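You operate a simulated robot arm through the tools that you are given. There is no shell and no other tool.

Carry out the task below with a simulated robot arm. There is one attempt and no reset: what you move stays moved.

JOB
Put things in order on the top of the side table. At the end: the clear cashew tub from the top of the side table is on the brown oat bar carton; the black seed bag from the top of the side table stands where the pink cup stood; the blue ice pack from the top of the side table is on the small white tray; the pink cup is on the flat red box (marked "DATES"); whatever was shut is shut again. Leave all else as you found it, and nothing knocked over. Set down upright: pink cup.
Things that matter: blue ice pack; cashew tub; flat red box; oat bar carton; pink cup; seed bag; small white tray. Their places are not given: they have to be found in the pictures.

Only the result counts: the job must be done as asked and must still hold three seconds after the hand-in. Knocking over, shifting, dropping, spilling or breaking anything else fails it.

ROBOT AND FRAMES
A 7-joint arm with a two-finger gripper, fixed in place. Base frame: the origin is on the floor under the middle of its stand, x ahead of it, y to its left, z up; the work surface is at about z = 0.75. Units: m, rad, N and s.
With the tool pointing down near the work surface it reaches from about 0.32 to 0.72 m from the base axis. Its first joint turns from -1.152 to 1.152 rad. Payload 2.45 kg.
The TCP is the grasp point between the finger pads, 0.026 m short of the fingertips. In the tool frame z runs along the fingers and y along their closing line. The gripper opens to 0.096 m; its body begins 0.069 m behind the TCP.
Orientation is told as [roll, pitch, yaw] about the base's x, y, z axes, in that order, counted from this pose: with the fingers straight down and closing along the base's y, the tool's x points along the base's -x, its y along +y and its z along -z.

CONTROLS
- The arm moves only by the tool drive_tool. Its argument "commands" is a list of rows, each a list of 7 numbers: the shift along the tool's x, y, z in cm, then the turn, a rotation vector about the tool's x, y, z in rad, then the closure, from 0 (fully open) to 1 (shut). In form: [[dx, dy, dz, rx, ry, rz, grip], ...]. A call has 1 to 20 rows; each row shifts and turns the commanded pose from where the row before left it, along the tool's axes as they then stand. A row lasts 0.2 s, in which the tool goes at most 0.05 m and 0.15 rad; a call with a longer step from one row to the next is refused whole, and so is a gripper value outside its range. A pose out of reach is approached as far as the arm can. The call stops where the force on the tool passes 40 N (or 10 N more than at its start, if that is more) or the arm is blocked; 0.2 s more then pass. The fingers move at their own pace (about 0.05 m/s each) and stop on an object; they squeeze with about 40 N. The grip force told is the motor's: it shows also when the fingers shut on nothing. Time passes only in rows, and 0.2 s behind the last, so rows that do not move let the fingers close. The reply holds the time, the measured pose of the TCP, the force on the tool along the base axes, the opening and the grip force, in the units named above and with some noise, with the torque about the TCP (base axes, N m) and any sound that the robot's microphone picked up.
- Cameras (640 x 400 px; columns grow to the right, rows downward): "scene" is fixed at [0.1627, -0.3983, 1.4063]; the picture's right is [0.77, -0.63, 0.00], its down [-0.46, -0.57, -0.68] and it looks along [0.43, 0.53, -0.73] (base axes); focal length 354 px, centre (320, 200). "wrist" rides on the gripper at [0.082, 0.003, -0.098] in the tool frame; the picture's right is [-0.04, 1.00, 0.00], its down [-0.73, -0.03, -0.68] and it looks along [-0.68, -0.03, 0.73] (tool axes); focal length 256 px, centre (320, 200).
- snapshot(camera): a new picture of that camera. The clock stands still meanwhile.
- probe_pixels(camera, pixels): for up to 12 pixels [column, row] of the newest picture of that camera ("zoom" is the newest enlarged one), the place [x, y, z] in the base frame of the surface seen there, good to about 0.002 m. The clock stands still meanwhile.
- zoom(camera, box): a new picture of the part [left, top, right, bottom] of that camera's present view, enlarged. The clock stands still meanwhile.
- close_job(): hands the job in; it is judged then, once.

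Open the gripper and draw the arm clear of the work before you hand the job in, unless the task says otherwise.

The tools are called after "Emit:" as name(argument=value, ...) on one line, values as JSON. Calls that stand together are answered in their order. drive_tool: Moves the arm, as the interface text tells. Its arguments: {"type":"object","properties":{"commands":{"type":"array","items":{"type":"array","items":{"type":"number"}}}},"required":["commands"]} The other tools are called the same way: snapshot (camera) takes a picture; probe_pixels (camera, pixels) gives the place of the surface under pixels of a picture; zoom (camera, box) takes an enlarged picture of a part of a camera's view; close_job () hands the job in.

At the start:

```text
time: 0.0
tcp_pos: [0.4035, -0.1417, 0.9965]
tool_rot: [0.001, 0.001, -0.001]
wrist_force: [-0.2, -0.4, -0.5]
moment: [0.01, 0.0, -0.01]
gripper_width: 0.0962
grip_force: 0.0
```

scene: 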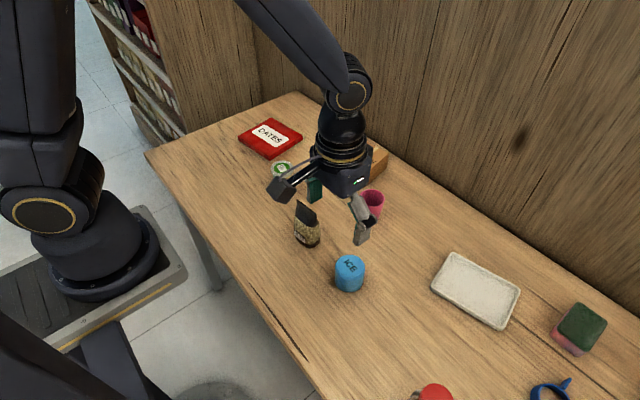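
wrist: 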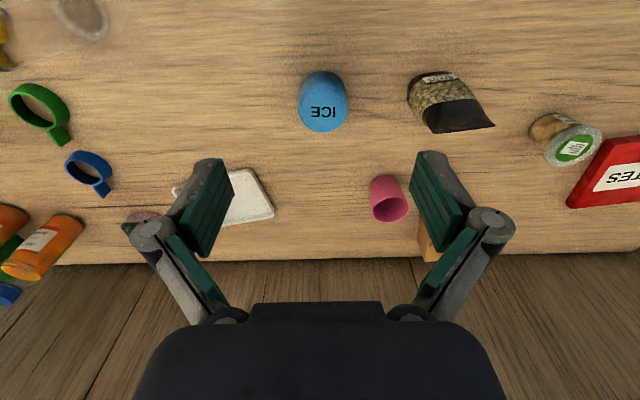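

The pictures show the ice pack near (350,272), the seed bag near (306,225), the cup near (371,205), the red box near (270,137) and the tray near (475,290). I zoom in on both halves of the scene to find the tub and the oat bar carton.

Emit:
zoom(camera="scene", box=[220, 90, 420, 215])

Emit:
zoom(camera="scene", box=[400, 230, 640, 400])

Emit:
zoom(camera="wrist", box=[360, 50, 640, 270])

Emit:
zoom(camera="wrist", box=[0, 0, 280, 310])

```text
3.20 times, centred on (320, 152) of scene
```

zoom: 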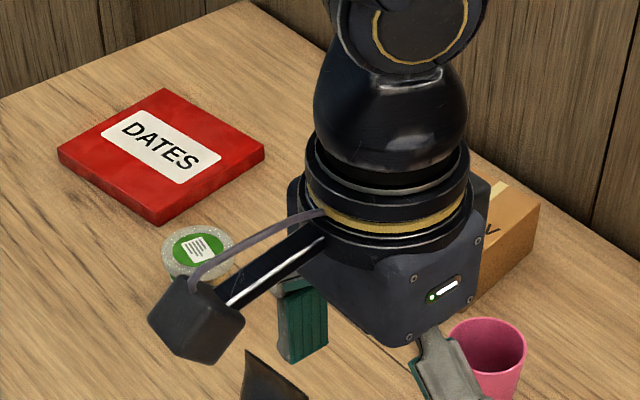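

```text
2.35 times, centred on (520, 315) of scene
```

zoom: 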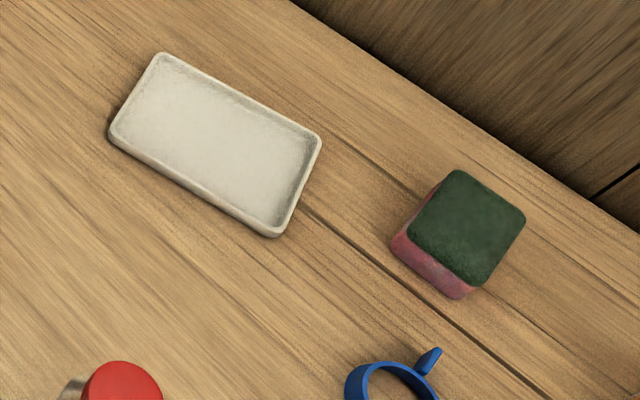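

```text
1.82 times, centred on (500, 160) of wrist
```

zoom: 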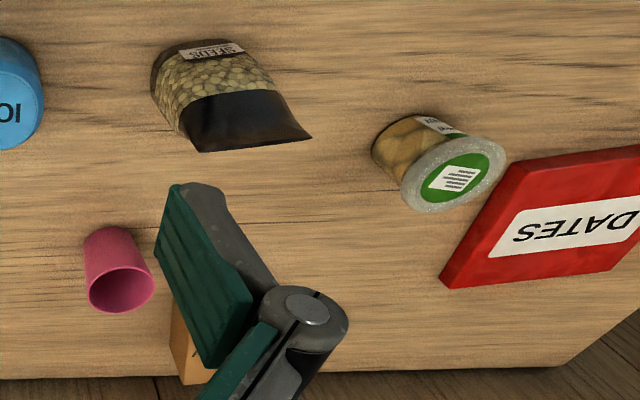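

```text
1.29 times, centred on (140, 155) of wrist
```

zoom: 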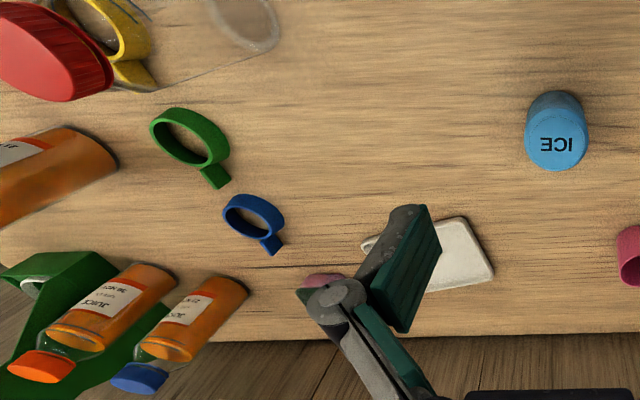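

The carton is half hidden behind the hand near scene (378,160), with a tub at (283,168). I probe the visible objects in the scene picture.

Emit:
probe_pixels(camera="scene", pixels=[[270, 137], [283, 168], [306, 215], [308, 240], [350, 265], [371, 195], [380, 150], [475, 290], [437, 282], [462, 256], [517, 290], [500, 325]])

Emit:
snapshot(camera="wrist")

Emit:
probe_pixels(camera="wrist", pixels=[[322, 100], [322, 72], [435, 90], [550, 130], [575, 148], [390, 210], [424, 235], [427, 258], [250, 195], [40, 105], [90, 175], [60, 240]])

```text
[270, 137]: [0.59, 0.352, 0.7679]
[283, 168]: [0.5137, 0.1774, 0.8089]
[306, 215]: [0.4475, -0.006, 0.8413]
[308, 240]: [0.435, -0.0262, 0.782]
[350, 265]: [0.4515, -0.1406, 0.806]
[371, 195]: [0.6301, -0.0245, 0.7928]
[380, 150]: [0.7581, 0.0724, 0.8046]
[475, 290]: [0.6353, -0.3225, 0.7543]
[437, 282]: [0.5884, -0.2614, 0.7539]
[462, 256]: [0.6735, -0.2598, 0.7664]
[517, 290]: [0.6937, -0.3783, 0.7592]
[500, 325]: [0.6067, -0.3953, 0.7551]
```

```text
taken
```

wrist: 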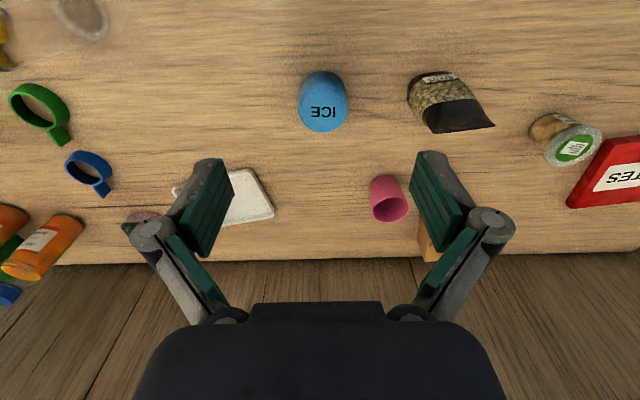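

```text
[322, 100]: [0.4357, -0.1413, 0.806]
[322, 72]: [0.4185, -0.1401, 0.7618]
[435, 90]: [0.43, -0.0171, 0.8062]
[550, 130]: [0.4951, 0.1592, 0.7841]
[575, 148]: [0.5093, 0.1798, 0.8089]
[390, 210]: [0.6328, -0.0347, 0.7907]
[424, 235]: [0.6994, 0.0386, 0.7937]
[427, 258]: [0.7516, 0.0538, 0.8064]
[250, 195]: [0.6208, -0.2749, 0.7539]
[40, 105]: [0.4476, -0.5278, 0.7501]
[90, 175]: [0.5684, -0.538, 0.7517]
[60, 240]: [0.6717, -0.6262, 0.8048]
```

The places are mostly found, but the carton, at about (0.73, 0.06), is hidden by the hand. I move the hand high toward +y to look at that side with the wrist camera and then re-shoot the scene.

Emit:
drive_tool(commands=[[0, 4, -1, 0, 0, 0, 0], [0, 4, -1, 0, 0, 0, 0], [0, 4, -1, 0, 0, 0, 0], [0, 4, -1, 0, 0, 0, 0], [0, 4, -1, 0, 0, 0, 0], [0, 0, 0, 0, 0, 0, 0]])

Emit:
snapshot(camera="wrist")

Emit:
snapshot(camera="scene")

```text
time: 1.4
tcp_pos: [0.4039, 0.0586, 1.0461]
tool_rot: [0.0, 0.001, 0.001]
wrist_force: [-0.1, 0.6, -0.2]
moment: [-0.02, 0.04, 0.03]
gripper_width: 0.0959
grip_force: 0.1
```

```text
taken
```

wrist: 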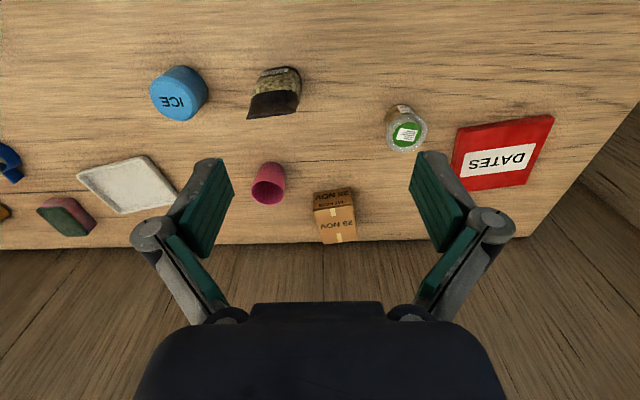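

```text
taken
```

scene: 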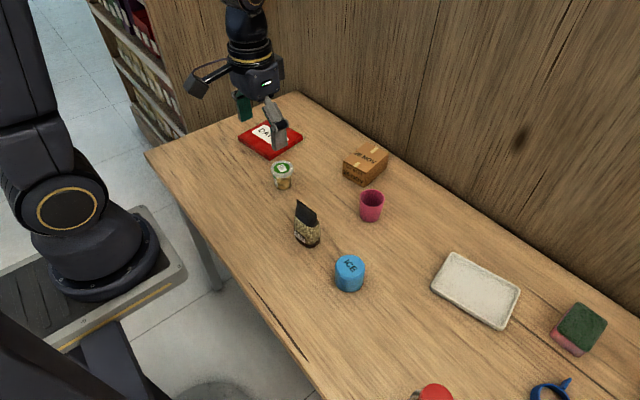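

Now the carton is visible at scene (366,163) and wrist (335,217). I zoom both views for its outline and for the cup, tub and bag.

Emit:
zoom(camera="wrist", box=[220, 50, 460, 260])

Emit:
zoom(camera="scene", box=[260, 130, 420, 300])

```text
1.90 times, centred on (340, 155) of wrist
```

zoom: 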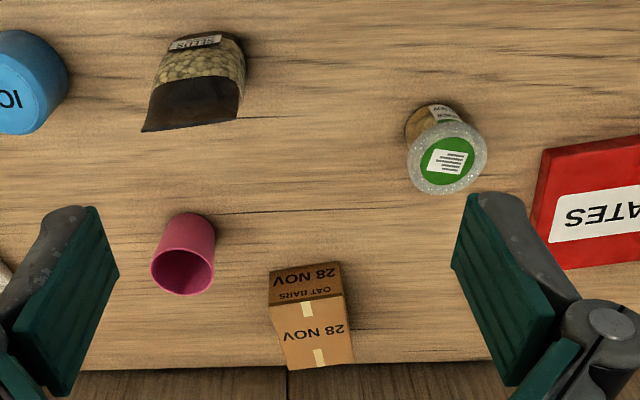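

```text
2.35 times, centred on (340, 215) of scene
```

zoom: 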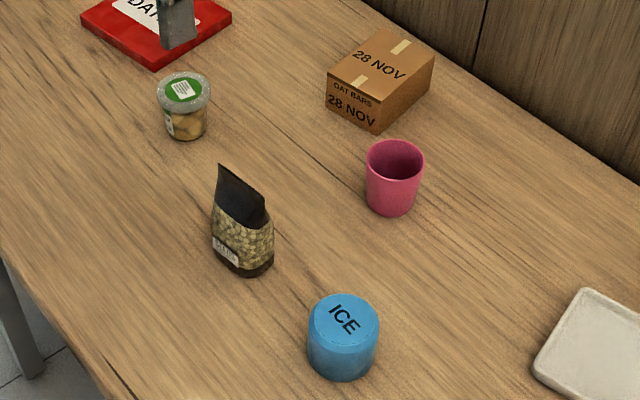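

The carton's top face corners sit near zoom (330,85), (388,31), (433,62) and (378,100). I probe points just inside these, plus the cup rim, tub rim and bag.

Emit:
probe_pixels(camera="zoom", pixels=[[333, 84], [388, 33], [431, 61], [377, 99], [370, 155], [420, 155], [395, 142], [390, 208], [162, 90], [207, 90], [184, 74], [185, 137]])

Emit:
probe_pixels(camera="scene", pixels=[[297, 202], [315, 218], [305, 225], [319, 238], [298, 238], [306, 245], [350, 258], [338, 262], [362, 262], [350, 270], [240, 138], [268, 158]])

Emit:
probe_pixels(camera="wrist", pixels=[[320, 212], [348, 209], [325, 240], [354, 239], [270, 185], [457, 130], [550, 118], [526, 183], [460, 188], [178, 100], [270, 110], [278, 90]])

```text
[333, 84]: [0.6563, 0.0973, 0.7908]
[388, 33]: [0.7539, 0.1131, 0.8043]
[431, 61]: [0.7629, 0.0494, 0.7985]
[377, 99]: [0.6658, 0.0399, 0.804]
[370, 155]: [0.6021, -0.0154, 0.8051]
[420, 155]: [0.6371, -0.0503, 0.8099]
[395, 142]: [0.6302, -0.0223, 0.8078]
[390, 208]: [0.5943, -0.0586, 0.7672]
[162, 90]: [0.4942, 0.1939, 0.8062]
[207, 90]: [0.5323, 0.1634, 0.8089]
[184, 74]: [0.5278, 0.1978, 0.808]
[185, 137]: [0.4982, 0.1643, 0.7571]
```

```text
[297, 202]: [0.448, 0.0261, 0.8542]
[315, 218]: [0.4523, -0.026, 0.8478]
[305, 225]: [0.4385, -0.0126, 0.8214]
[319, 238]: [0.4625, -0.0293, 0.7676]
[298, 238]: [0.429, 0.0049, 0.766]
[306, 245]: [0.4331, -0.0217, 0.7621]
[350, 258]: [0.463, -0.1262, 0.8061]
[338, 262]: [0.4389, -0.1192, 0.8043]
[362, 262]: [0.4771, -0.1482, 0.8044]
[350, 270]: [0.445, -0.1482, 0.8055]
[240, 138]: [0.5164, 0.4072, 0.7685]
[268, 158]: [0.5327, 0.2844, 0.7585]
```

```text
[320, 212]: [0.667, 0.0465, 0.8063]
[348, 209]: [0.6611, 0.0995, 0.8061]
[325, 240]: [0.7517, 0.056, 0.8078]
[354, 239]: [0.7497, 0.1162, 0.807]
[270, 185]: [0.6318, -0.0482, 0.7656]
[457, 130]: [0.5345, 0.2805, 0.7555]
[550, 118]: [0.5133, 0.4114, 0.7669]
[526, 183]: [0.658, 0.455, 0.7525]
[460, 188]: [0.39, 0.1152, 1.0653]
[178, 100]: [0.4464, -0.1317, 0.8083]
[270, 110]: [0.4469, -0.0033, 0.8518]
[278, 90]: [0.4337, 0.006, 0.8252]
```

The layout so far:
- Carton top: about x 0.66–0.757, y 0.04–0.115, z 0.806.
- Cup: near (0.62, -0.033).
- Tub: near (0.513, 0.179).
- Ice pack: near (0.455, -0.137).
- Red box: centre near (0.59, 0.352).

I move above the cup for a close look.

Emit:
drive_tool(commands=[[-3.6, -1.53, 1.93, 0, 0, 0, 0], [-3.6, -1.53, 1.93, 0, 0, 0, 0], [-3.6, -1.53, 1.93, 0, 0, 0, 0], [-3.6, -1.53, 1.93, 0, 0, 0, 0], [-3.6, -1.53, 1.93, 0, 0, 0, 0], [-3.6, -1.53, 1.93, 0, 0, 0, 0], [0, 0, 0, 0, 0, 0, 0]])

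Emit:
snapshot(camera="wrist")

Emit:
snapshot(camera="scene")

```text
time: 3.0
tcp_pos: [0.6212, -0.0349, 0.9289]
tool_rot: [-0.001, 0.0, 0.001]
wrist_force: [-0.5, -0.6, 0.3]
moment: [0.01, 0.0, 0.01]
gripper_width: 0.0961
grip_force: 0.0
```

```text
taken
```

wrist: 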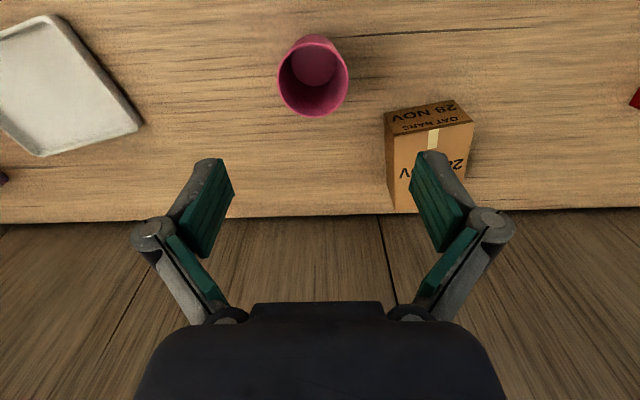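

```text
taken
```

scene: 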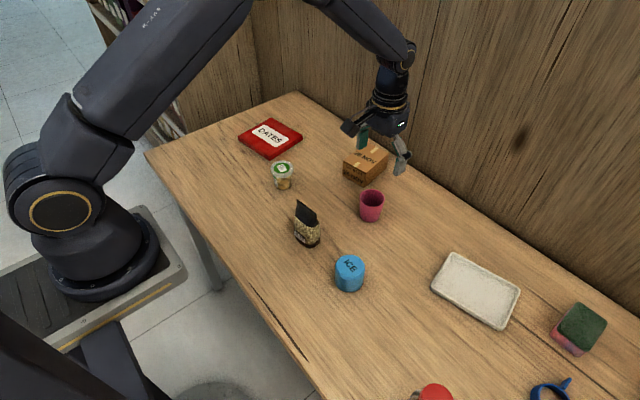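

The cup's rim spans (279,80) to (347,80) in the wrist picture. I zoom in and probe rim points for its exact centre.

Emit:
zoom(camera="wrist", box=[260, 20, 370, 130])

Emit:
probe_pixels(camera="wrist", pixels=[[280, 82], [346, 82], [313, 115], [313, 100], [318, 60], [300, 39], [314, 35], [330, 42], [385, 140], [388, 205], [474, 124], [467, 200]])

```text
3.64 times, centred on (315, 75) of wrist
```

zoom: 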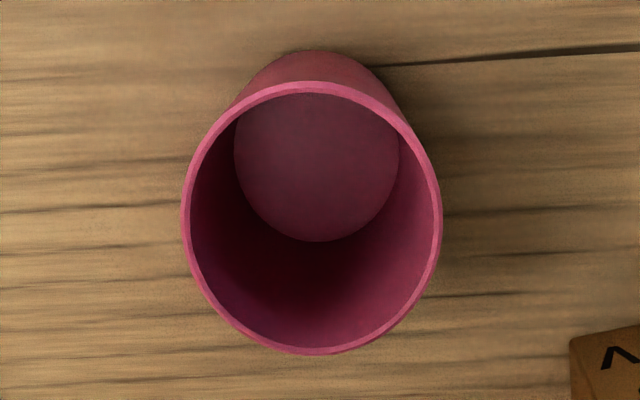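

```text
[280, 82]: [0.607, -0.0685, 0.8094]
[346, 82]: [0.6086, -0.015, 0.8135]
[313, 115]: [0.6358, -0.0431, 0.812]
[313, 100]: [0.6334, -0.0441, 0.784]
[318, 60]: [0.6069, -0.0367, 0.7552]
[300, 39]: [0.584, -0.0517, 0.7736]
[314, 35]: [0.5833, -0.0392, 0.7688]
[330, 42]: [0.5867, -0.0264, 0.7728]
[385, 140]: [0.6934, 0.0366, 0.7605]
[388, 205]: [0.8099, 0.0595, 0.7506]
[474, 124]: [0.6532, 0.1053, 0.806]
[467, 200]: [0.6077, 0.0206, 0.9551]
```

The rim solves to a circle centred at (0.611, -0.041), 0.056 m across, top at z 0.811, so the bag's target is that same spot. I shift over the centre and go down to TCP z of about 0.785 with the fingers open.

Emit:
drive_tool(commands=[[1.0, -0.6, 2.0, 0, 0, 0, 0], [0, 0, 3.5, 0, 0, 0, 0], [0, 0, 3.5, 0, 0, 0, 0], [0, 0, 3.0, 0, 0, 0, 0], [0, 0, 2.4, 0, 0, 0, 0], [0, 0, 0, 0, 0, 0, 0]])

Emit:
snapshot(camera="wrist")

Emit:
snapshot(camera="scene")

```text
time: 4.4
tcp_pos: [0.609, -0.0391, 0.7853]
tool_rot: [0.001, -0.001, 0.0]
wrist_force: [0.6, -0.1, -0.4]
moment: [0.01, 0.04, -0.02]
gripper_width: 0.0961
grip_force: 0.0
```

```text
taken
```

wrist: 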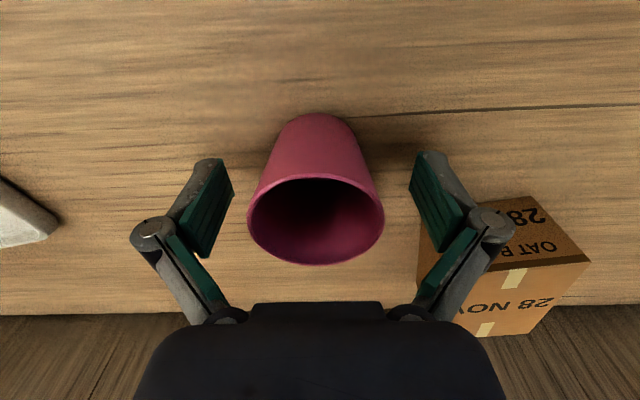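

```text
taken
```

scene: 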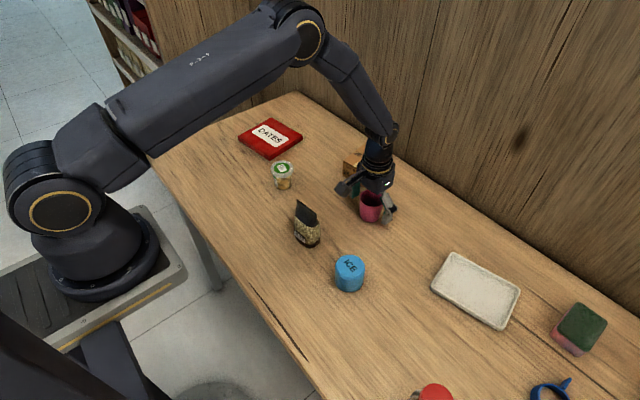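

The cup sits centred between the pads (rim from 248 to 384, pads at 233 and 410). I close the fingers gently with a small correction and wait for contact.

Emit:
drive_tool(commands=[[0, -0.2, 0, 0, 0, 0, 0.2], [0, 0, 0, 0, 0, 0, 0.35], [0, 0, 0, 0, 0, 0, 0.45], [0, 0, 0, 0, 0, 0, 0.55], [0, 0, 0, 0, 0, 0, 0.6], [0, 0, 0, 0, 0, 0, 0.6]])

```text
time: 5.8
tcp_pos: [0.6098, -0.0397, 0.7859]
tool_rot: [0.001, 0.0, 0.0]
wrist_force: [-0.4, 0.1, 0.1]
moment: [0.01, -0.01, 0.0]
gripper_width: 0.052
grip_force: 39.8
```

The cup is gripped at 0.052 m with 40 N. I lift it straight up and look.

Emit:
drive_tool(commands=[[0, 0, -1.5, 0, 0, 0, 0.6], [0, 0, -3, 0, 0, 0, 0.6], [0, 0, -4, 0, 0, 0, 0.6], [0, 0, -4, 0, 0, 0, 0.6], [0, 0, 0, 0, 0, 0, 0.6]])

Emit:
snapshot(camera="wrist")

Emit:
snapshot(camera="scene")

```text
time: 7.0
tcp_pos: [0.6088, -0.041, 0.9124]
tool_rot: [-0.001, 0.001, 0.002]
wrist_force: [-0.3, -0.5, -0.5]
moment: [0.03, -0.02, 0.01]
gripper_width: 0.0519
grip_force: 40.2
```

```text
taken
```

wrist: 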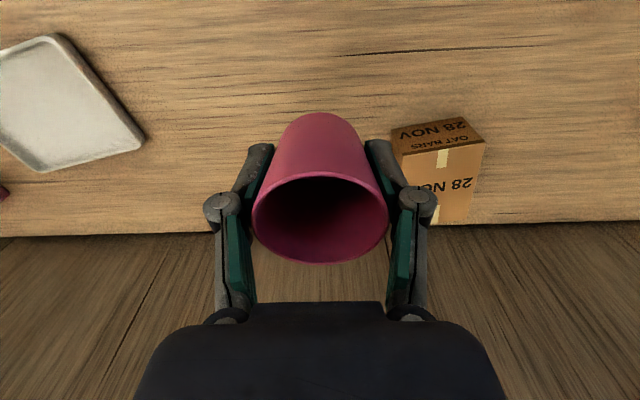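

```text
taken
```

scene: 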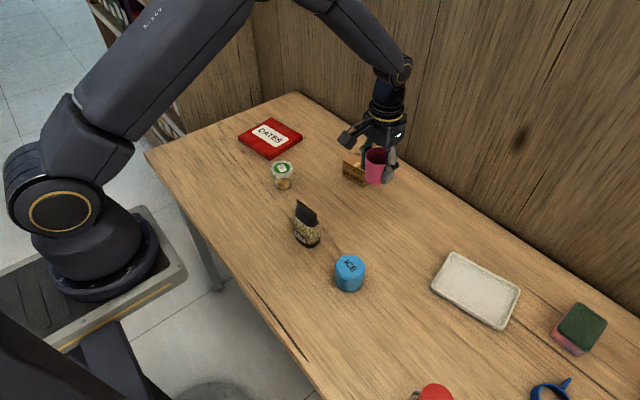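

The cup is held firmly and upright. Before moving I zoom on the red box to fix its corners.

Emit:
zoom(camera="scene", box=[225, 105, 315, 200])

```text
4.21 times, centred on (270, 152) of scene
```

zoom: 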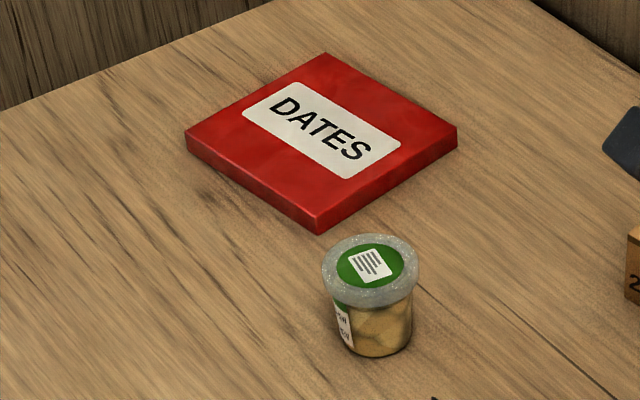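

The red box top corners are at zoom (325,54), (455,128), (316,215) and (188,132), and the tub's lid is around (370,265). I probe both.

Emit:
probe_pixels(camera="zoom", pixels=[[325, 57], [451, 128], [316, 213], [191, 133], [320, 132], [326, 265], [416, 265], [370, 240], [370, 300], [370, 265], [345, 350], [409, 335]])

```text
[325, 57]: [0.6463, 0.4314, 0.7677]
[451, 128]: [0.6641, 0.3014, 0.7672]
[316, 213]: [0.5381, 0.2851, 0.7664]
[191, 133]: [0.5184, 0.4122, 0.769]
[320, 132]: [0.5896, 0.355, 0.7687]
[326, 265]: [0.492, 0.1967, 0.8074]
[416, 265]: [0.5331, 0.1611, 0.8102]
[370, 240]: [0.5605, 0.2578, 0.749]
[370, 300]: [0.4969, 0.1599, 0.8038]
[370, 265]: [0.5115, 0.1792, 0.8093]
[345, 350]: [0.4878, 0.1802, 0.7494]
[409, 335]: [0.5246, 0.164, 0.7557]
```

The red box's centre is (0.592, 0.357) with its top at z 0.768. I carry the cup there at height, then look before lowering.

Emit:
drive_tool(commands=[[0.2, 3.95, 0, 0, 0, 0, 0.6], [0.2, 3.95, 0, 0, 0, 0, 0.6], [0.2, 3.95, 0, 0, 0, 0, 0.6], [0.2, 3.95, 0, 0, 0, 0, 0.6], [0.2, 3.95, 0, 0, 0, 0, 0.6], [0.2, 3.95, 0, 0, 0, 0, 0.6], [0.2, 3.95, 0, 0, 0, 0, 0.6], [0.2, 3.95, 0, 0, 0, 0, 0.6], [0.2, 3.95, 0, 0, 0, 0, 0.6], [0.2, 3.95, 0, 0, 0, 0, 0.6], [0, 0, 0, 0, 0, 0, 0.6]])

Emit:
snapshot(camera="wrist")

Emit:
snapshot(camera="scene")

```text
time: 9.4
tcp_pos: [0.5898, 0.3538, 0.9126]
tool_rot: [0.001, -0.001, 0.0]
wrist_force: [0.3, 0.1, 0.6]
moment: [-0.03, 0.0, 0.01]
gripper_width: 0.0521
grip_force: 40.4
```

```text
taken
```

wrist: 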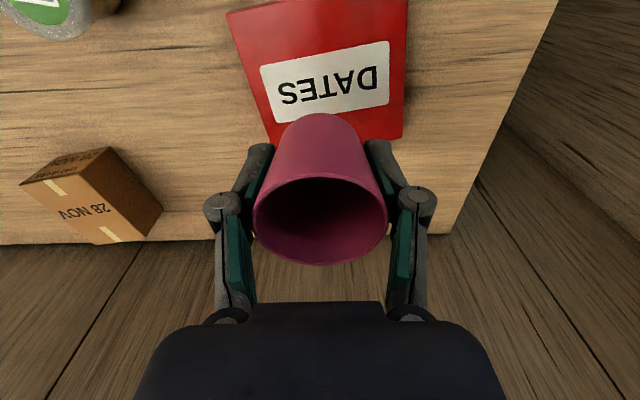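

```text
taken
```

scene: 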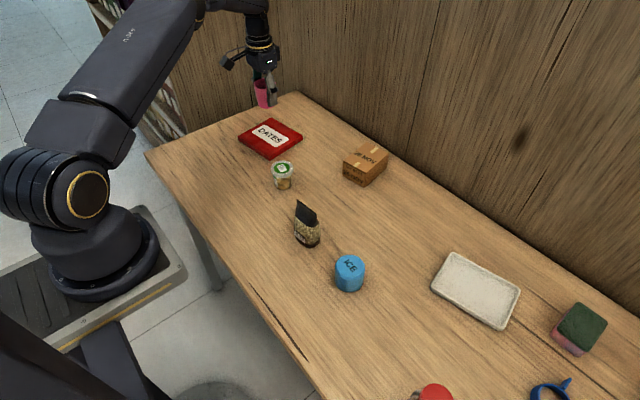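

The tool is over the box at (0.590, 0.354). I lower to just above the box and then creep down.

Emit:
drive_tool(commands=[[0, 0, 4, 0, 0, 0, 0.6], [0, 0, 3, 0, 0, 0, 0.6], [0, 0, 2.0, 0, 0, 0, 0.6], [0, 0, 1.0, 0, 0, 0, 0.6], [0, 0, 0.4, 0, 0, 0, 0.6], [0, 0, 0.2, 0, 0, 0, 0.6]])

Emit:
zoom(camera="scene", box=[215, 80, 325, 180])

```text
time: 10.8
tcp_pos: [0.5886, 0.3532, 0.8033]
tool_rot: [0.0, 0.0, 0.001]
wrist_force: [0.0, 0.2, -1.2]
moment: [0.03, 0.03, 0.0]
gripper_width: 0.0519
grip_force: 40.3
```

```text
4.00 times, centred on (270, 130) of scene
```

zoom: 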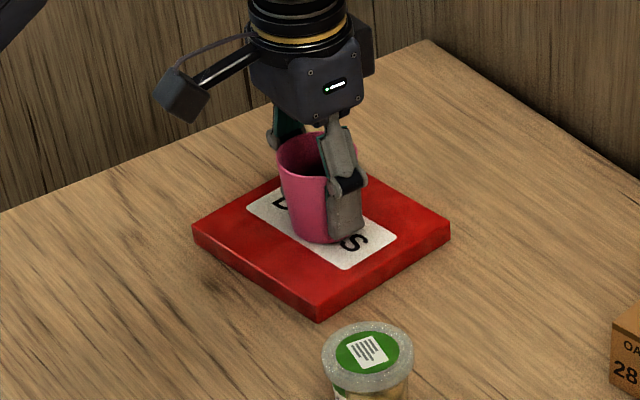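

The cup looks to be at or just above the box and the force is still near zero. I creep down in 1 mm steps to feel for contact.

Emit:
drive_tool(commands=[[0, 0, 0.1, 0, 0, 0, 0.6], [0, 0, 0, 0, 0, 0, 0.6]])

```text
time: 11.4
tcp_pos: [0.5886, 0.3528, 0.8043]
tool_rot: [-0.002, -0.001, 0.0]
wrist_force: [0.2, -0.4, -0.2]
moment: [0.02, -0.03, 0.0]
gripper_width: 0.0518
grip_force: 40.3
```

Still no force, so I continue another millimetre or two.

Emit:
drive_tool(commands=[[0, 0, 0.1, 0, 0, 0, 0.6], [0, 0, 0, 0, 0, 0, 0.6]])

Emit:
drive_tool(commands=[[0, 0, 0.1, 0, 0, 0, 0.6], [0, 0, 0, 0, 0, 0, 0.6]])

```text
time: 12.0
tcp_pos: [0.5898, 0.3528, 0.802]
tool_rot: [0.0, 0.001, -0.001]
wrist_force: [-0.5, -0.1, -0.1]
moment: [0.0, -0.02, 0.01]
gripper_width: 0.0519
grip_force: 39.5
```

```text
time: 12.6
tcp_pos: [0.5897, 0.3541, 0.804]
tool_rot: [0.0, -0.003, -0.001]
wrist_force: [-1.0, -0.1, 6.3]
moment: [-0.03, 0.07, 0.02]
gripper_width: 0.0516
grip_force: 39.7
```

A contact force of 6 N shows, so the cup stands on the box. I open the fingers and lift straight up.

Emit:
drive_tool(commands=[[0, 0, -0.05, 0, 0, 0, 0.45], [0, 0, 0, 0, 0, 0, 0.3], [0, 0, 0, 0, 0, 0, 0.1], [0, 0, 0, 0, 0, 0, 0], [0, 0, -2, 0, 0, 0, 0], [0, 0, -4, 0, 0, 0, 0], [0, 0, -4, 0, 0, 0, 0], [0, 0, 0, 0, 0, 0, 0]])

Emit:
snapshot(camera="wrist")

Emit:
snapshot(camera="scene")

```text
time: 14.4
tcp_pos: [0.5903, 0.3534, 0.904]
tool_rot: [0.0, 0.0, 0.0]
wrist_force: [0.5, -0.5, -0.7]
moment: [0.0, -0.03, 0.0]
gripper_width: 0.0962
grip_force: 0.1
```

```text
taken
```

wrist: 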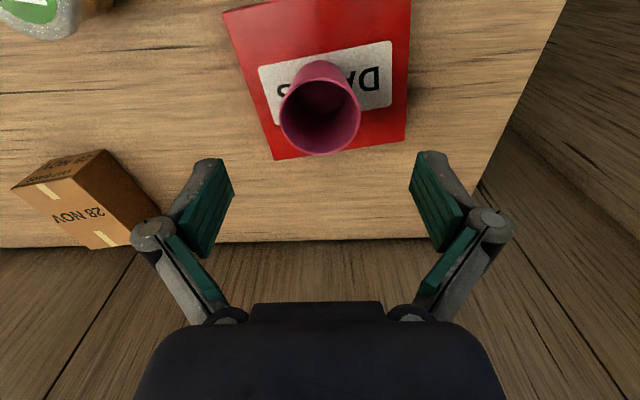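

```text
taken
```

scene: 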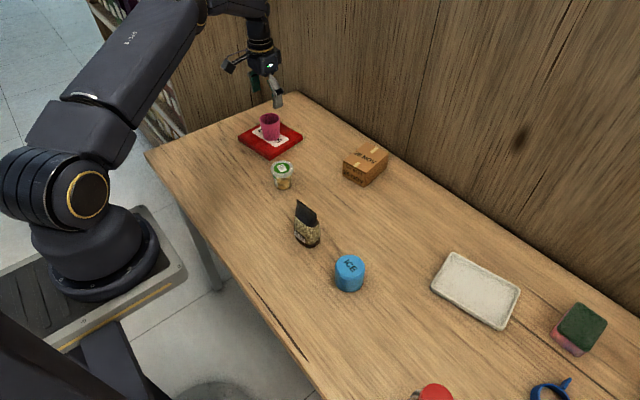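

The cup stands upright on the red box. Next is the tub: I move above (0.513, 0.179) for a close look.

Emit:
drive_tool(commands=[[1.54, -3.48, -0.52, 0, 0, 0, 0], [1.54, -3.48, -0.52, 0, 0, 0, 0], [1.54, -3.48, -0.52, 0, 0, 0, 0], [1.54, -3.48, -0.52, 0, 0, 0, 0], [1.54, -3.48, -0.52, 0, 0, 0, 0], [0, 0, 0, 0, 0, 0, 0]])

Emit:
snapshot(camera="wrist")

Emit:
zoom(camera="wrist", box=[250, 10, 390, 140])

```text
time: 15.8
tcp_pos: [0.5131, 0.178, 0.9308]
tool_rot: [0.001, 0.001, 0.0]
wrist_force: [-0.9, 0.4, 0.1]
moment: [0.0, 0.0, -0.02]
gripper_width: 0.0962
grip_force: 0.0
```

```text
taken
```

wrist: 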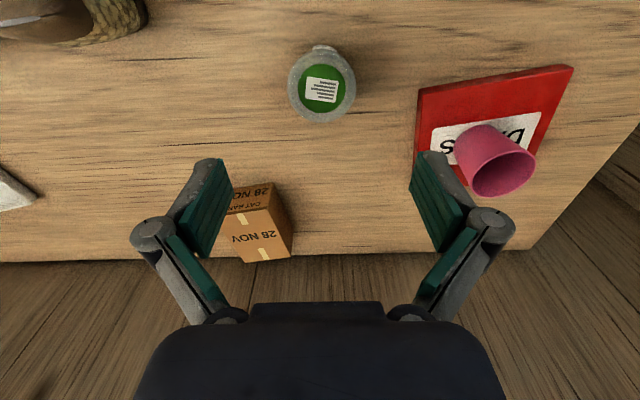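

```text
3.08 times, centred on (320, 75) of wrist
```

zoom: 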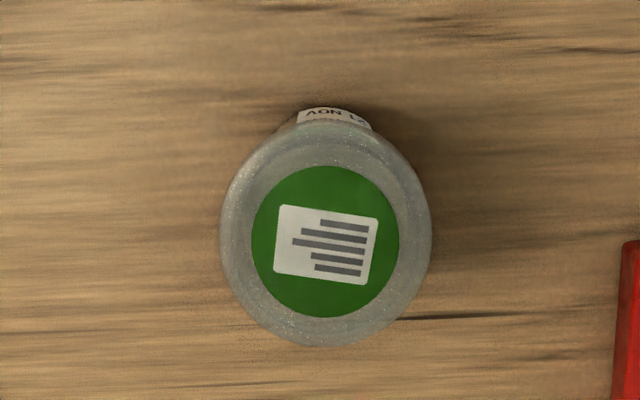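

The tub's lid solves to a centre near (0.511, 0.179), 0.056 m across, top at z 0.809. I go down to TCP z of about 0.79 with the fingers open.

Emit:
drive_tool(commands=[[0.2, 0.1, 2.0, 0, 0, 0, 0], [0, 0, 4, 0, 0, 0, 0], [0, 0, 4, 0, 0, 0, 0], [0, 0, 3.0, 0, 0, 0, 0], [0, 0, 1.1, 0, 0, 0, 0], [0, 0, 0, 0, 0, 0, 0]])

Emit:
snapshot(camera="wrist")

Emit:
zoom(camera="scene", box=[230, 110, 390, 210])

```text
time: 17.2
tcp_pos: [0.5105, 0.1799, 0.7866]
tool_rot: [0.002, 0.001, 0.0]
wrist_force: [0.3, 0.0, 0.0]
moment: [0.0, 0.04, 0.01]
gripper_width: 0.096
grip_force: 0.0
```

```text
taken
```

wrist: 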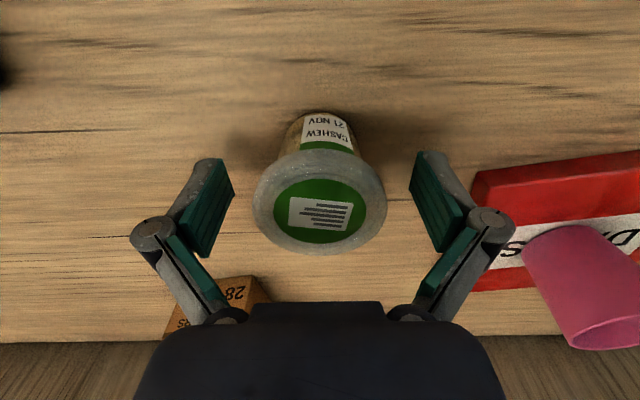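

```text
4.00 times, centred on (310, 160) of scene
```

zoom: 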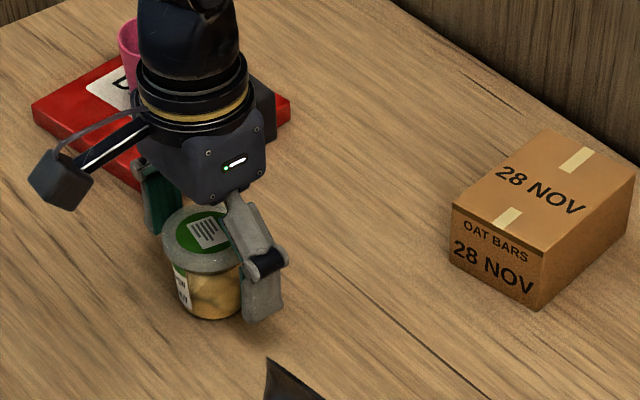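

The tub is centred between the pads (lid 254–387, pads 233/410), and the carton is now fully in view. I probe its top corners and close the fingers on the tub.

Emit:
probe_pixels(camera="zoom", pixels=[[456, 206], [546, 133], [632, 177], [541, 247], [545, 190], [500, 168], [590, 155], [588, 212], [498, 228]])

Emit:
drive_tool(commands=[[0, 0, 0, 0, 0, 0, 0.2], [0, 0, 0, 0, 0, 0, 0.35], [0, 0, 0, 0, 0, 0, 0.45], [0, 0, 0, 0, 0, 0, 0.55], [0, 0, 0, 0, 0, 0, 0.6], [0, 0, 0, 0, 0, 0, 0.6]])

Emit:
snapshot(camera="wrist")

```text
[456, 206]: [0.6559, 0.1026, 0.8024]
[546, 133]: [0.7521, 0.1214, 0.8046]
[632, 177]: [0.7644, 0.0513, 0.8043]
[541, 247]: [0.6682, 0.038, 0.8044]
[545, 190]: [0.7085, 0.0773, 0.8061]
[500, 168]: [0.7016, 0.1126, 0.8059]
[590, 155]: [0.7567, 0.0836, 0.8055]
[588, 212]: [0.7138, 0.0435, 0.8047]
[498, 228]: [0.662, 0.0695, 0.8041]
```

```text
time: 18.6
tcp_pos: [0.5116, 0.1786, 0.7873]
tool_rot: [-0.001, -0.002, 0.001]
wrist_force: [-0.5, 0.7, -1.3]
moment: [0.03, 0.02, 0.0]
gripper_width: 0.0574
grip_force: 39.8
```

```text
taken
```

wrist: 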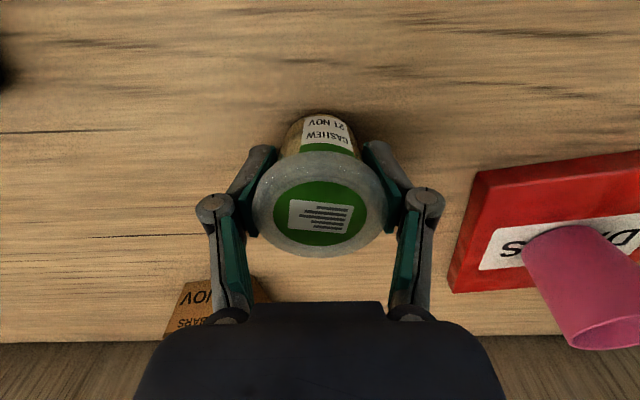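

The fingers hold the tub by its lid rim at 0.0574 m. I lift slowly a few centimetres and check that the whole tub comes up.

Emit:
drive_tool(commands=[[0, 0, -1.0, 0, 0, 0, 0.6], [0, 0, -2, 0, 0, 0, 0.6], [0, 0, -3, 0, 0, 0, 0.6], [0, 0, 0, 0, 0, 0, 0.6]])

Emit:
zoom(camera="scene", box=[230, 110, 390, 210])

Emit:
snapshot(camera="wrist")

```text
time: 19.6
tcp_pos: [0.508, 0.1794, 0.8474]
tool_rot: [-0.001, -0.001, -0.001]
wrist_force: [-0.4, -0.1, -1.1]
moment: [-0.01, -0.02, 0.0]
gripper_width: 0.0572
grip_force: 40.0
```

```text
4.00 times, centred on (310, 160) of scene
```

zoom: 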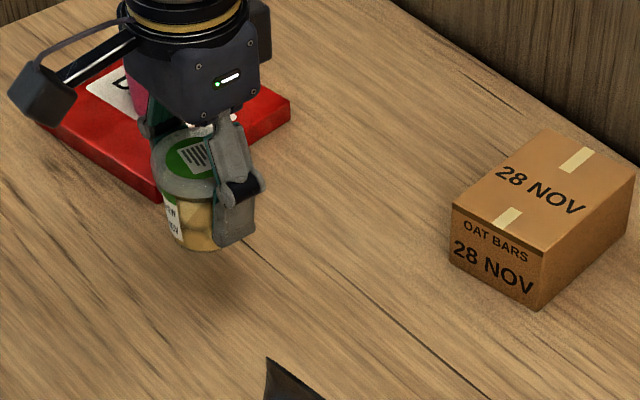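

```text
taken
```

wrist: 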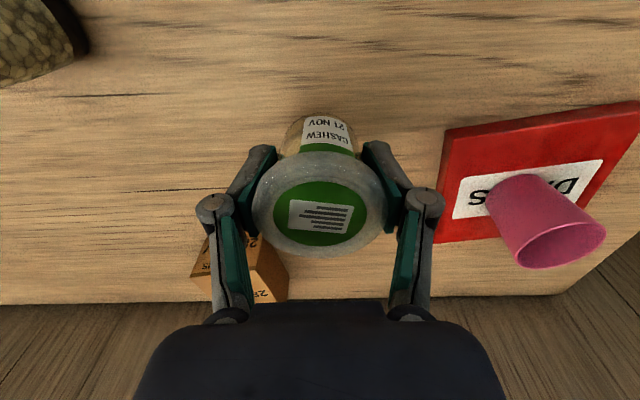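

The whole tub hangs level in the grip. I raise to z of about 0.90 and carry it over the carton centre, about (0.708, 0.078).

Emit:
drive_tool(commands=[[0, 0, -3, 0, 0, 0, 0.6], [0, 0, -2.5, 0, 0, 0, 0.6], [-3.25, -1.68, 0, 0, 0, 0, 0.6], [-3.25, -1.68, 0, 0, 0, 0, 0.6], [-3.25, -1.68, 0, 0, 0, 0, 0.6], [-3.25, -1.68, 0, 0, 0, 0, 0.6], [-3.25, -1.68, 0, 0, 0, 0, 0.6], [-3.25, -1.68, 0, 0, 0, 0, 0.6], [0, 0, 0, 0, 0, 0, 0.6]])

Emit:
snapshot(camera="wrist")

Emit:
snapshot(camera="scene")

```text
time: 21.6
tcp_pos: [0.7052, 0.0813, 0.901]
tool_rot: [0.0, 0.0, -0.001]
wrist_force: [0.8, -0.2, 0.8]
moment: [0.05, 0.01, 0.0]
gripper_width: 0.0572
grip_force: 40.2
```

```text
taken
```

wrist: 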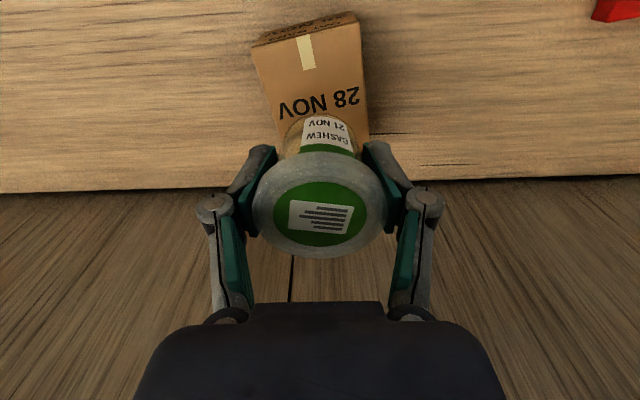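

```text
taken
```

scene: 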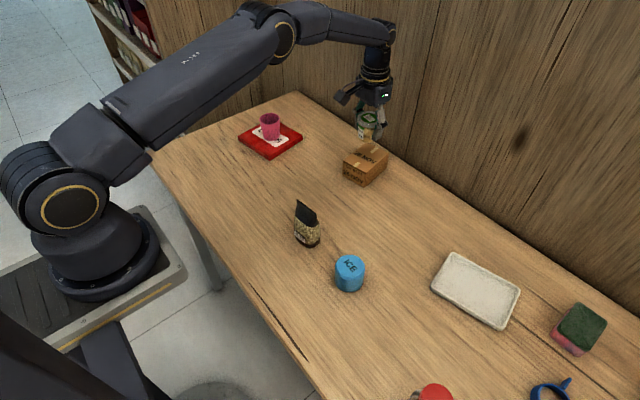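

The tool is over the carton at (0.705, 0.081). I correct by 3 mm in y and lower toward a predicted touch at TCP z of about 0.842.

Emit:
drive_tool(commands=[[-0.2, -0.3, 2.5, 0, 0, 0, 0.6], [0, 0, 2.0, 0, 0, 0, 0.6], [0, 0, 1.0, 0, 0, 0, 0.6], [0, 0, 0, 0, 0, 0, 0.6]])

Emit:
zoom(camera="scene", box=[310, 80, 430, 200])

```text
time: 22.6
tcp_pos: [0.7085, 0.0769, 0.847]
tool_rot: [0.001, 0.001, -0.001]
wrist_force: [-0.1, 0.3, -0.8]
moment: [0.03, -0.01, -0.01]
gripper_width: 0.0571
grip_force: 40.4
```

```text
3.33 times, centred on (370, 140) of scene
```

zoom: 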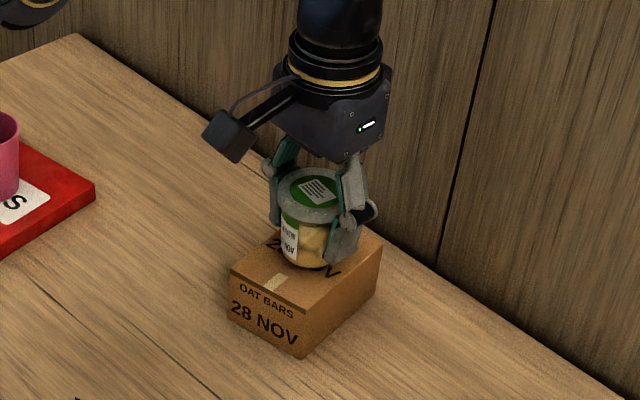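

The tub is centred a few millimetres above the carton. I creep down in 1–2 mm steps until force shows.

Emit:
drive_tool(commands=[[0, 0, 0.2, 0, 0, 0, 0.6], [0, 0, 0.1, 0, 0, 0, 0.6], [0, 0, 0, 0, 0, 0, 0.6]])

Emit:
drive_tool(commands=[[0, 0, 0.1, 0, 0, 0, 0.6], [0, 0, 0, 0, 0, 0, 0.6]])

```text
time: 23.4
tcp_pos: [0.7071, 0.0761, 0.8453]
tool_rot: [0.0, -0.001, 0.0]
wrist_force: [0.5, 0.5, -0.9]
moment: [0.01, -0.01, -0.01]
gripper_width: 0.0571
grip_force: 40.1
```

```text
time: 24.0
tcp_pos: [0.707, 0.0764, 0.8449]
tool_rot: [0.0, 0.001, 0.001]
wrist_force: [-0.9, -0.2, -1.2]
moment: [0.02, -0.02, 0.02]
gripper_width: 0.0569
grip_force: 40.5
```

No contact yet at z of about 0.844, so I go on 1 mm at a time.

Emit:
drive_tool(commands=[[0, 0, 0.1, 0, 0, 0, 0.6], [0, 0, 0, 0, 0, 0, 0.6]])

Emit:
drive_tool(commands=[[0, 0, 0.1, 0, 0, 0, 0.6], [0, 0, 0, 0, 0, 0, 0.6]])

```text
time: 24.6
tcp_pos: [0.708, 0.0776, 0.8425]
tool_rot: [0.001, 0.0, 0.0]
wrist_force: [-0.4, -0.1, -0.5]
moment: [-0.01, 0.01, 0.01]
gripper_width: 0.0573
grip_force: 40.3
```

```text
time: 25.2
tcp_pos: [0.7081, 0.0763, 0.8421]
tool_rot: [0.0, 0.0, 0.0]
wrist_force: [-0.3, 0.4, -1.0]
moment: [-0.02, -0.02, 0.01]
gripper_width: 0.0574
grip_force: 40.1
```

The force still shows only the hanging weight, so I keep creeping down.

Emit:
drive_tool(commands=[[0, 0, 0.1, 0, 0, 0, 0.6], [0, 0, 0, 0, 0, 0, 0.6]])

Emit:
drive_tool(commands=[[0, 0, 0.1, 0, 0, 0, 0.6], [0, 0, 0, 0, 0, 0, 0.6]])

```text
time: 25.8
tcp_pos: [0.7081, 0.0764, 0.8404]
tool_rot: [-0.001, 0.0, 0.0]
wrist_force: [0.3, 0.2, 0.1]
moment: [-0.01, 0.02, -0.01]
gripper_width: 0.057
grip_force: 39.7
```

```text
time: 26.4
tcp_pos: [0.7084, 0.0768, 0.8405]
tool_rot: [0.0, -0.002, 0.0]
wrist_force: [-3.0, -0.8, 7.8]
moment: [-0.04, 0.16, -0.02]
gripper_width: 0.0573
grip_force: 40.3
```

Contact shows at 7.8 N, so the tub rests on the carton. I open the fingers and rise.

Emit:
drive_tool(commands=[[0, 0, -0.05, 0, 0, 0, 0.45], [0, 0, 0, 0, 0, 0, 0.3], [0, 0, 0, 0, 0, 0, 0.1], [0, 0, 0, 0, 0, 0, 0], [0, 0, -2, 0, 0, 0, 0], [0, 0, -4, 0, 0, 0, 0], [0, 0, -3, 0, 0, 0, 0], [0, 0, 0, 0, 0, 0, 0]])

Emit:
snapshot(camera="wrist")

Emit:
snapshot(camera="scene")

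```text
time: 28.2
tcp_pos: [0.7094, 0.0774, 0.93]
tool_rot: [0.001, 0.001, -0.001]
wrist_force: [0.5, 0.3, -0.5]
moment: [-0.02, -0.01, 0.01]
gripper_width: 0.0964
grip_force: 0.1
```

```text
taken
```

wrist: 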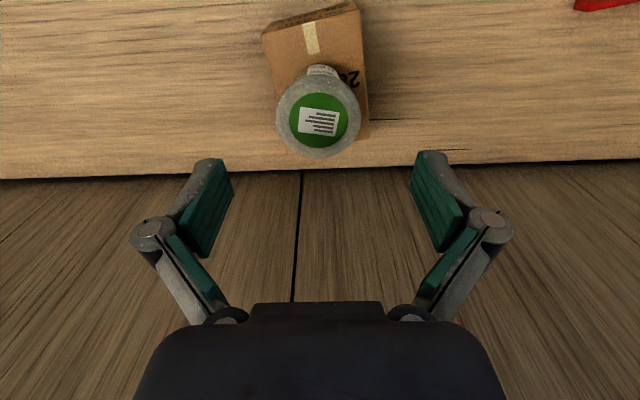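

```text
taken
```

scene: 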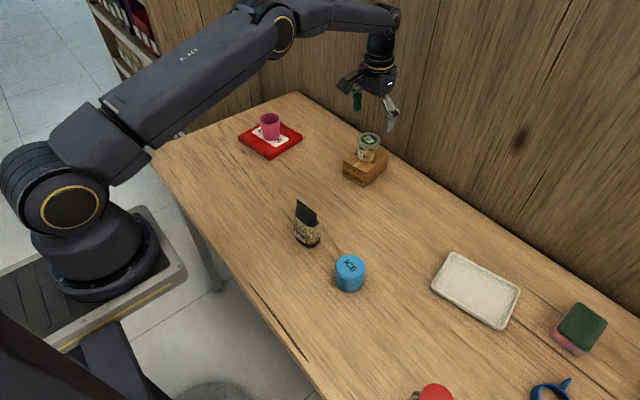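

The tub stands on the carton at scene (368,148). Now I move above the seed bag for a close look.

Emit:
drive_tool(commands=[[3.77, -1.24, -1.0, 0, 0, 0, 0], [3.77, -1.24, -1.0, 0, 0, 0, 0], [3.77, -1.24, -1.0, 0, 0, 0, 0], [3.77, -1.24, -1.0, 0, 0, 0, 0], [3.77, -1.24, -1.0, 0, 0, 0, 0], [3.77, -1.24, -1.0, 0, 0, 0, 0], [3.77, -1.24, -1.0, 0, 0, 0, 0], [0, 0, 0, 0, 0, 0, 0]])

Emit:
snapshot(camera="wrist")

Emit:
zoom(camera="wrist", box=[230, 20, 400, 160])

Emit:
zoom(camera="scene", box=[270, 185, 350, 260])

```text
time: 30.0
tcp_pos: [0.4424, -0.0119, 1.0004]
tool_rot: [0.0, -0.001, 0.001]
wrist_force: [-0.6, -0.4, 0.1]
moment: [0.0, 0.03, -0.04]
gripper_width: 0.0959
grip_force: 0.0
```

```text
taken
```

wrist: 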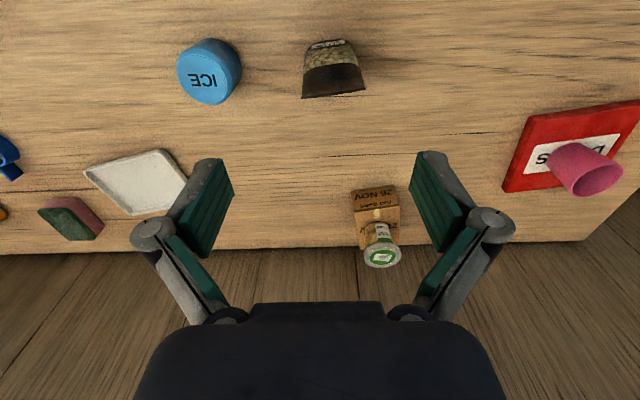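

```text
2.86 times, centred on (315, 90) of wrist
```

zoom: 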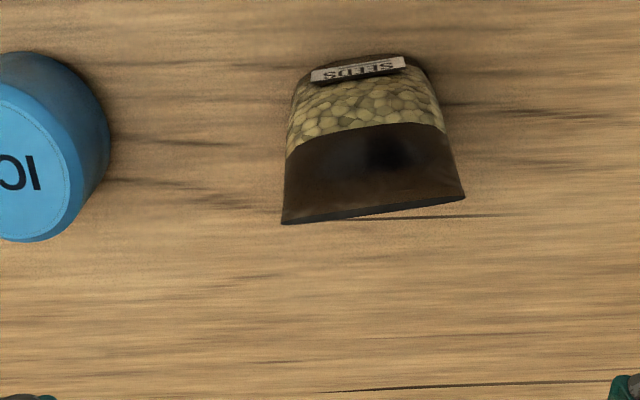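

```text
5.33 times, centred on (310, 222) of scene
```

zoom: 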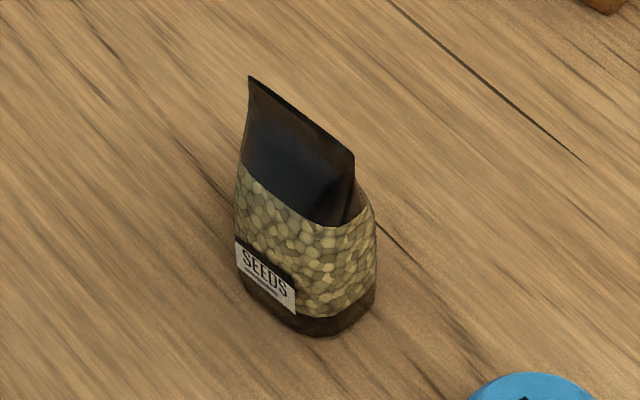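

The bag is a pouch with an oval base and a thin crimped top edge running from zoom (282,224) to (465,200). I probe points along the edge and the body.

Emit:
probe_pixels(camera="wrist", pixels=[[303, 96], [364, 89], [334, 92], [305, 75], [358, 65], [332, 70], [310, 55], [350, 50], [330, 55], [326, 41], [345, 40], [310, 46]])

Emit:
probe_pixels(camera="zoom", pixels=[[251, 80], [352, 155], [300, 125], [240, 200], [370, 220], [310, 225], [240, 280], [372, 300], [310, 332], [355, 325], [270, 310], [330, 300]])

```text
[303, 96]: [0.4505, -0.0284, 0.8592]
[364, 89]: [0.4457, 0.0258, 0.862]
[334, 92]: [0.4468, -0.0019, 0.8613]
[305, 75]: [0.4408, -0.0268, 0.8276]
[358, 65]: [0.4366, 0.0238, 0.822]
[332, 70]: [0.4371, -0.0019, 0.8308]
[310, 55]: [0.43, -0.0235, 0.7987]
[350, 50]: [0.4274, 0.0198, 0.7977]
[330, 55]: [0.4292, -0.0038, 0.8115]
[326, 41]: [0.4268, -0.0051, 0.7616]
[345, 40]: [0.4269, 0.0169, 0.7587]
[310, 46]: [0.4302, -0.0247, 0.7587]
```

```text
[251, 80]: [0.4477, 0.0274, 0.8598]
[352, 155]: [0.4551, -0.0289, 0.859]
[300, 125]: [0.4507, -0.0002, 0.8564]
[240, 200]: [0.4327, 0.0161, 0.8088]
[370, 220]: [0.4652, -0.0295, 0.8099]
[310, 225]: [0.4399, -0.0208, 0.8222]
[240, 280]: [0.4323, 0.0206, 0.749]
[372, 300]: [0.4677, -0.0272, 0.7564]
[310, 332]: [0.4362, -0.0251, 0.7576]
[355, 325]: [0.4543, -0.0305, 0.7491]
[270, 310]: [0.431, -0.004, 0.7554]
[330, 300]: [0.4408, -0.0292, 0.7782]
```

The bag is centred at about (0.449, -0.0015), 0.058 wide along y and 0.044 thick, with its top at z 0.862, turned about +0.09 rad. I align the yaw and go down to TCP z of about 0.805, which keeps the palm above its top.

Emit:
drive_tool(commands=[[-0.66, 1.04, 2.0, 0, 0, 0, 0], [0, 0, 2, 0, 0, -0.09, 0], [0, 0, 4, 0, 0, 0, 0], [0, 0, 4, 0, 0, 0, 0], [0, 0, 0, 0, 0, 0, 0]])

Emit:
snapshot(camera="wrist")

Emit:
zoom(camera="scene", box=[250, 130, 380, 260])

```text
time: 31.2
tcp_pos: [0.4524, -0.0011, 0.8783]
tool_rot: [0.0, 0.001, 0.092]
wrist_force: [0.3, -0.3, -0.5]
moment: [0.01, -0.02, -0.02]
gripper_width: 0.0961
grip_force: 0.2
```

```text
taken
```

wrist: 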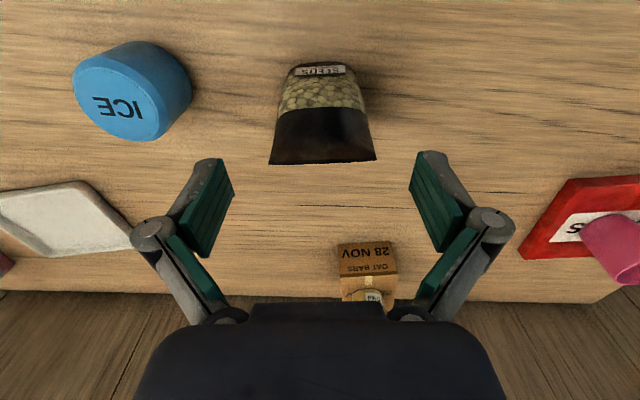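

```text
3.08 times, centred on (315, 195) of scene
```

zoom: 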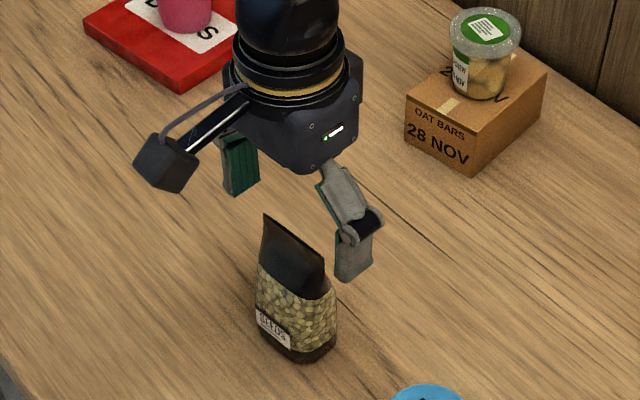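

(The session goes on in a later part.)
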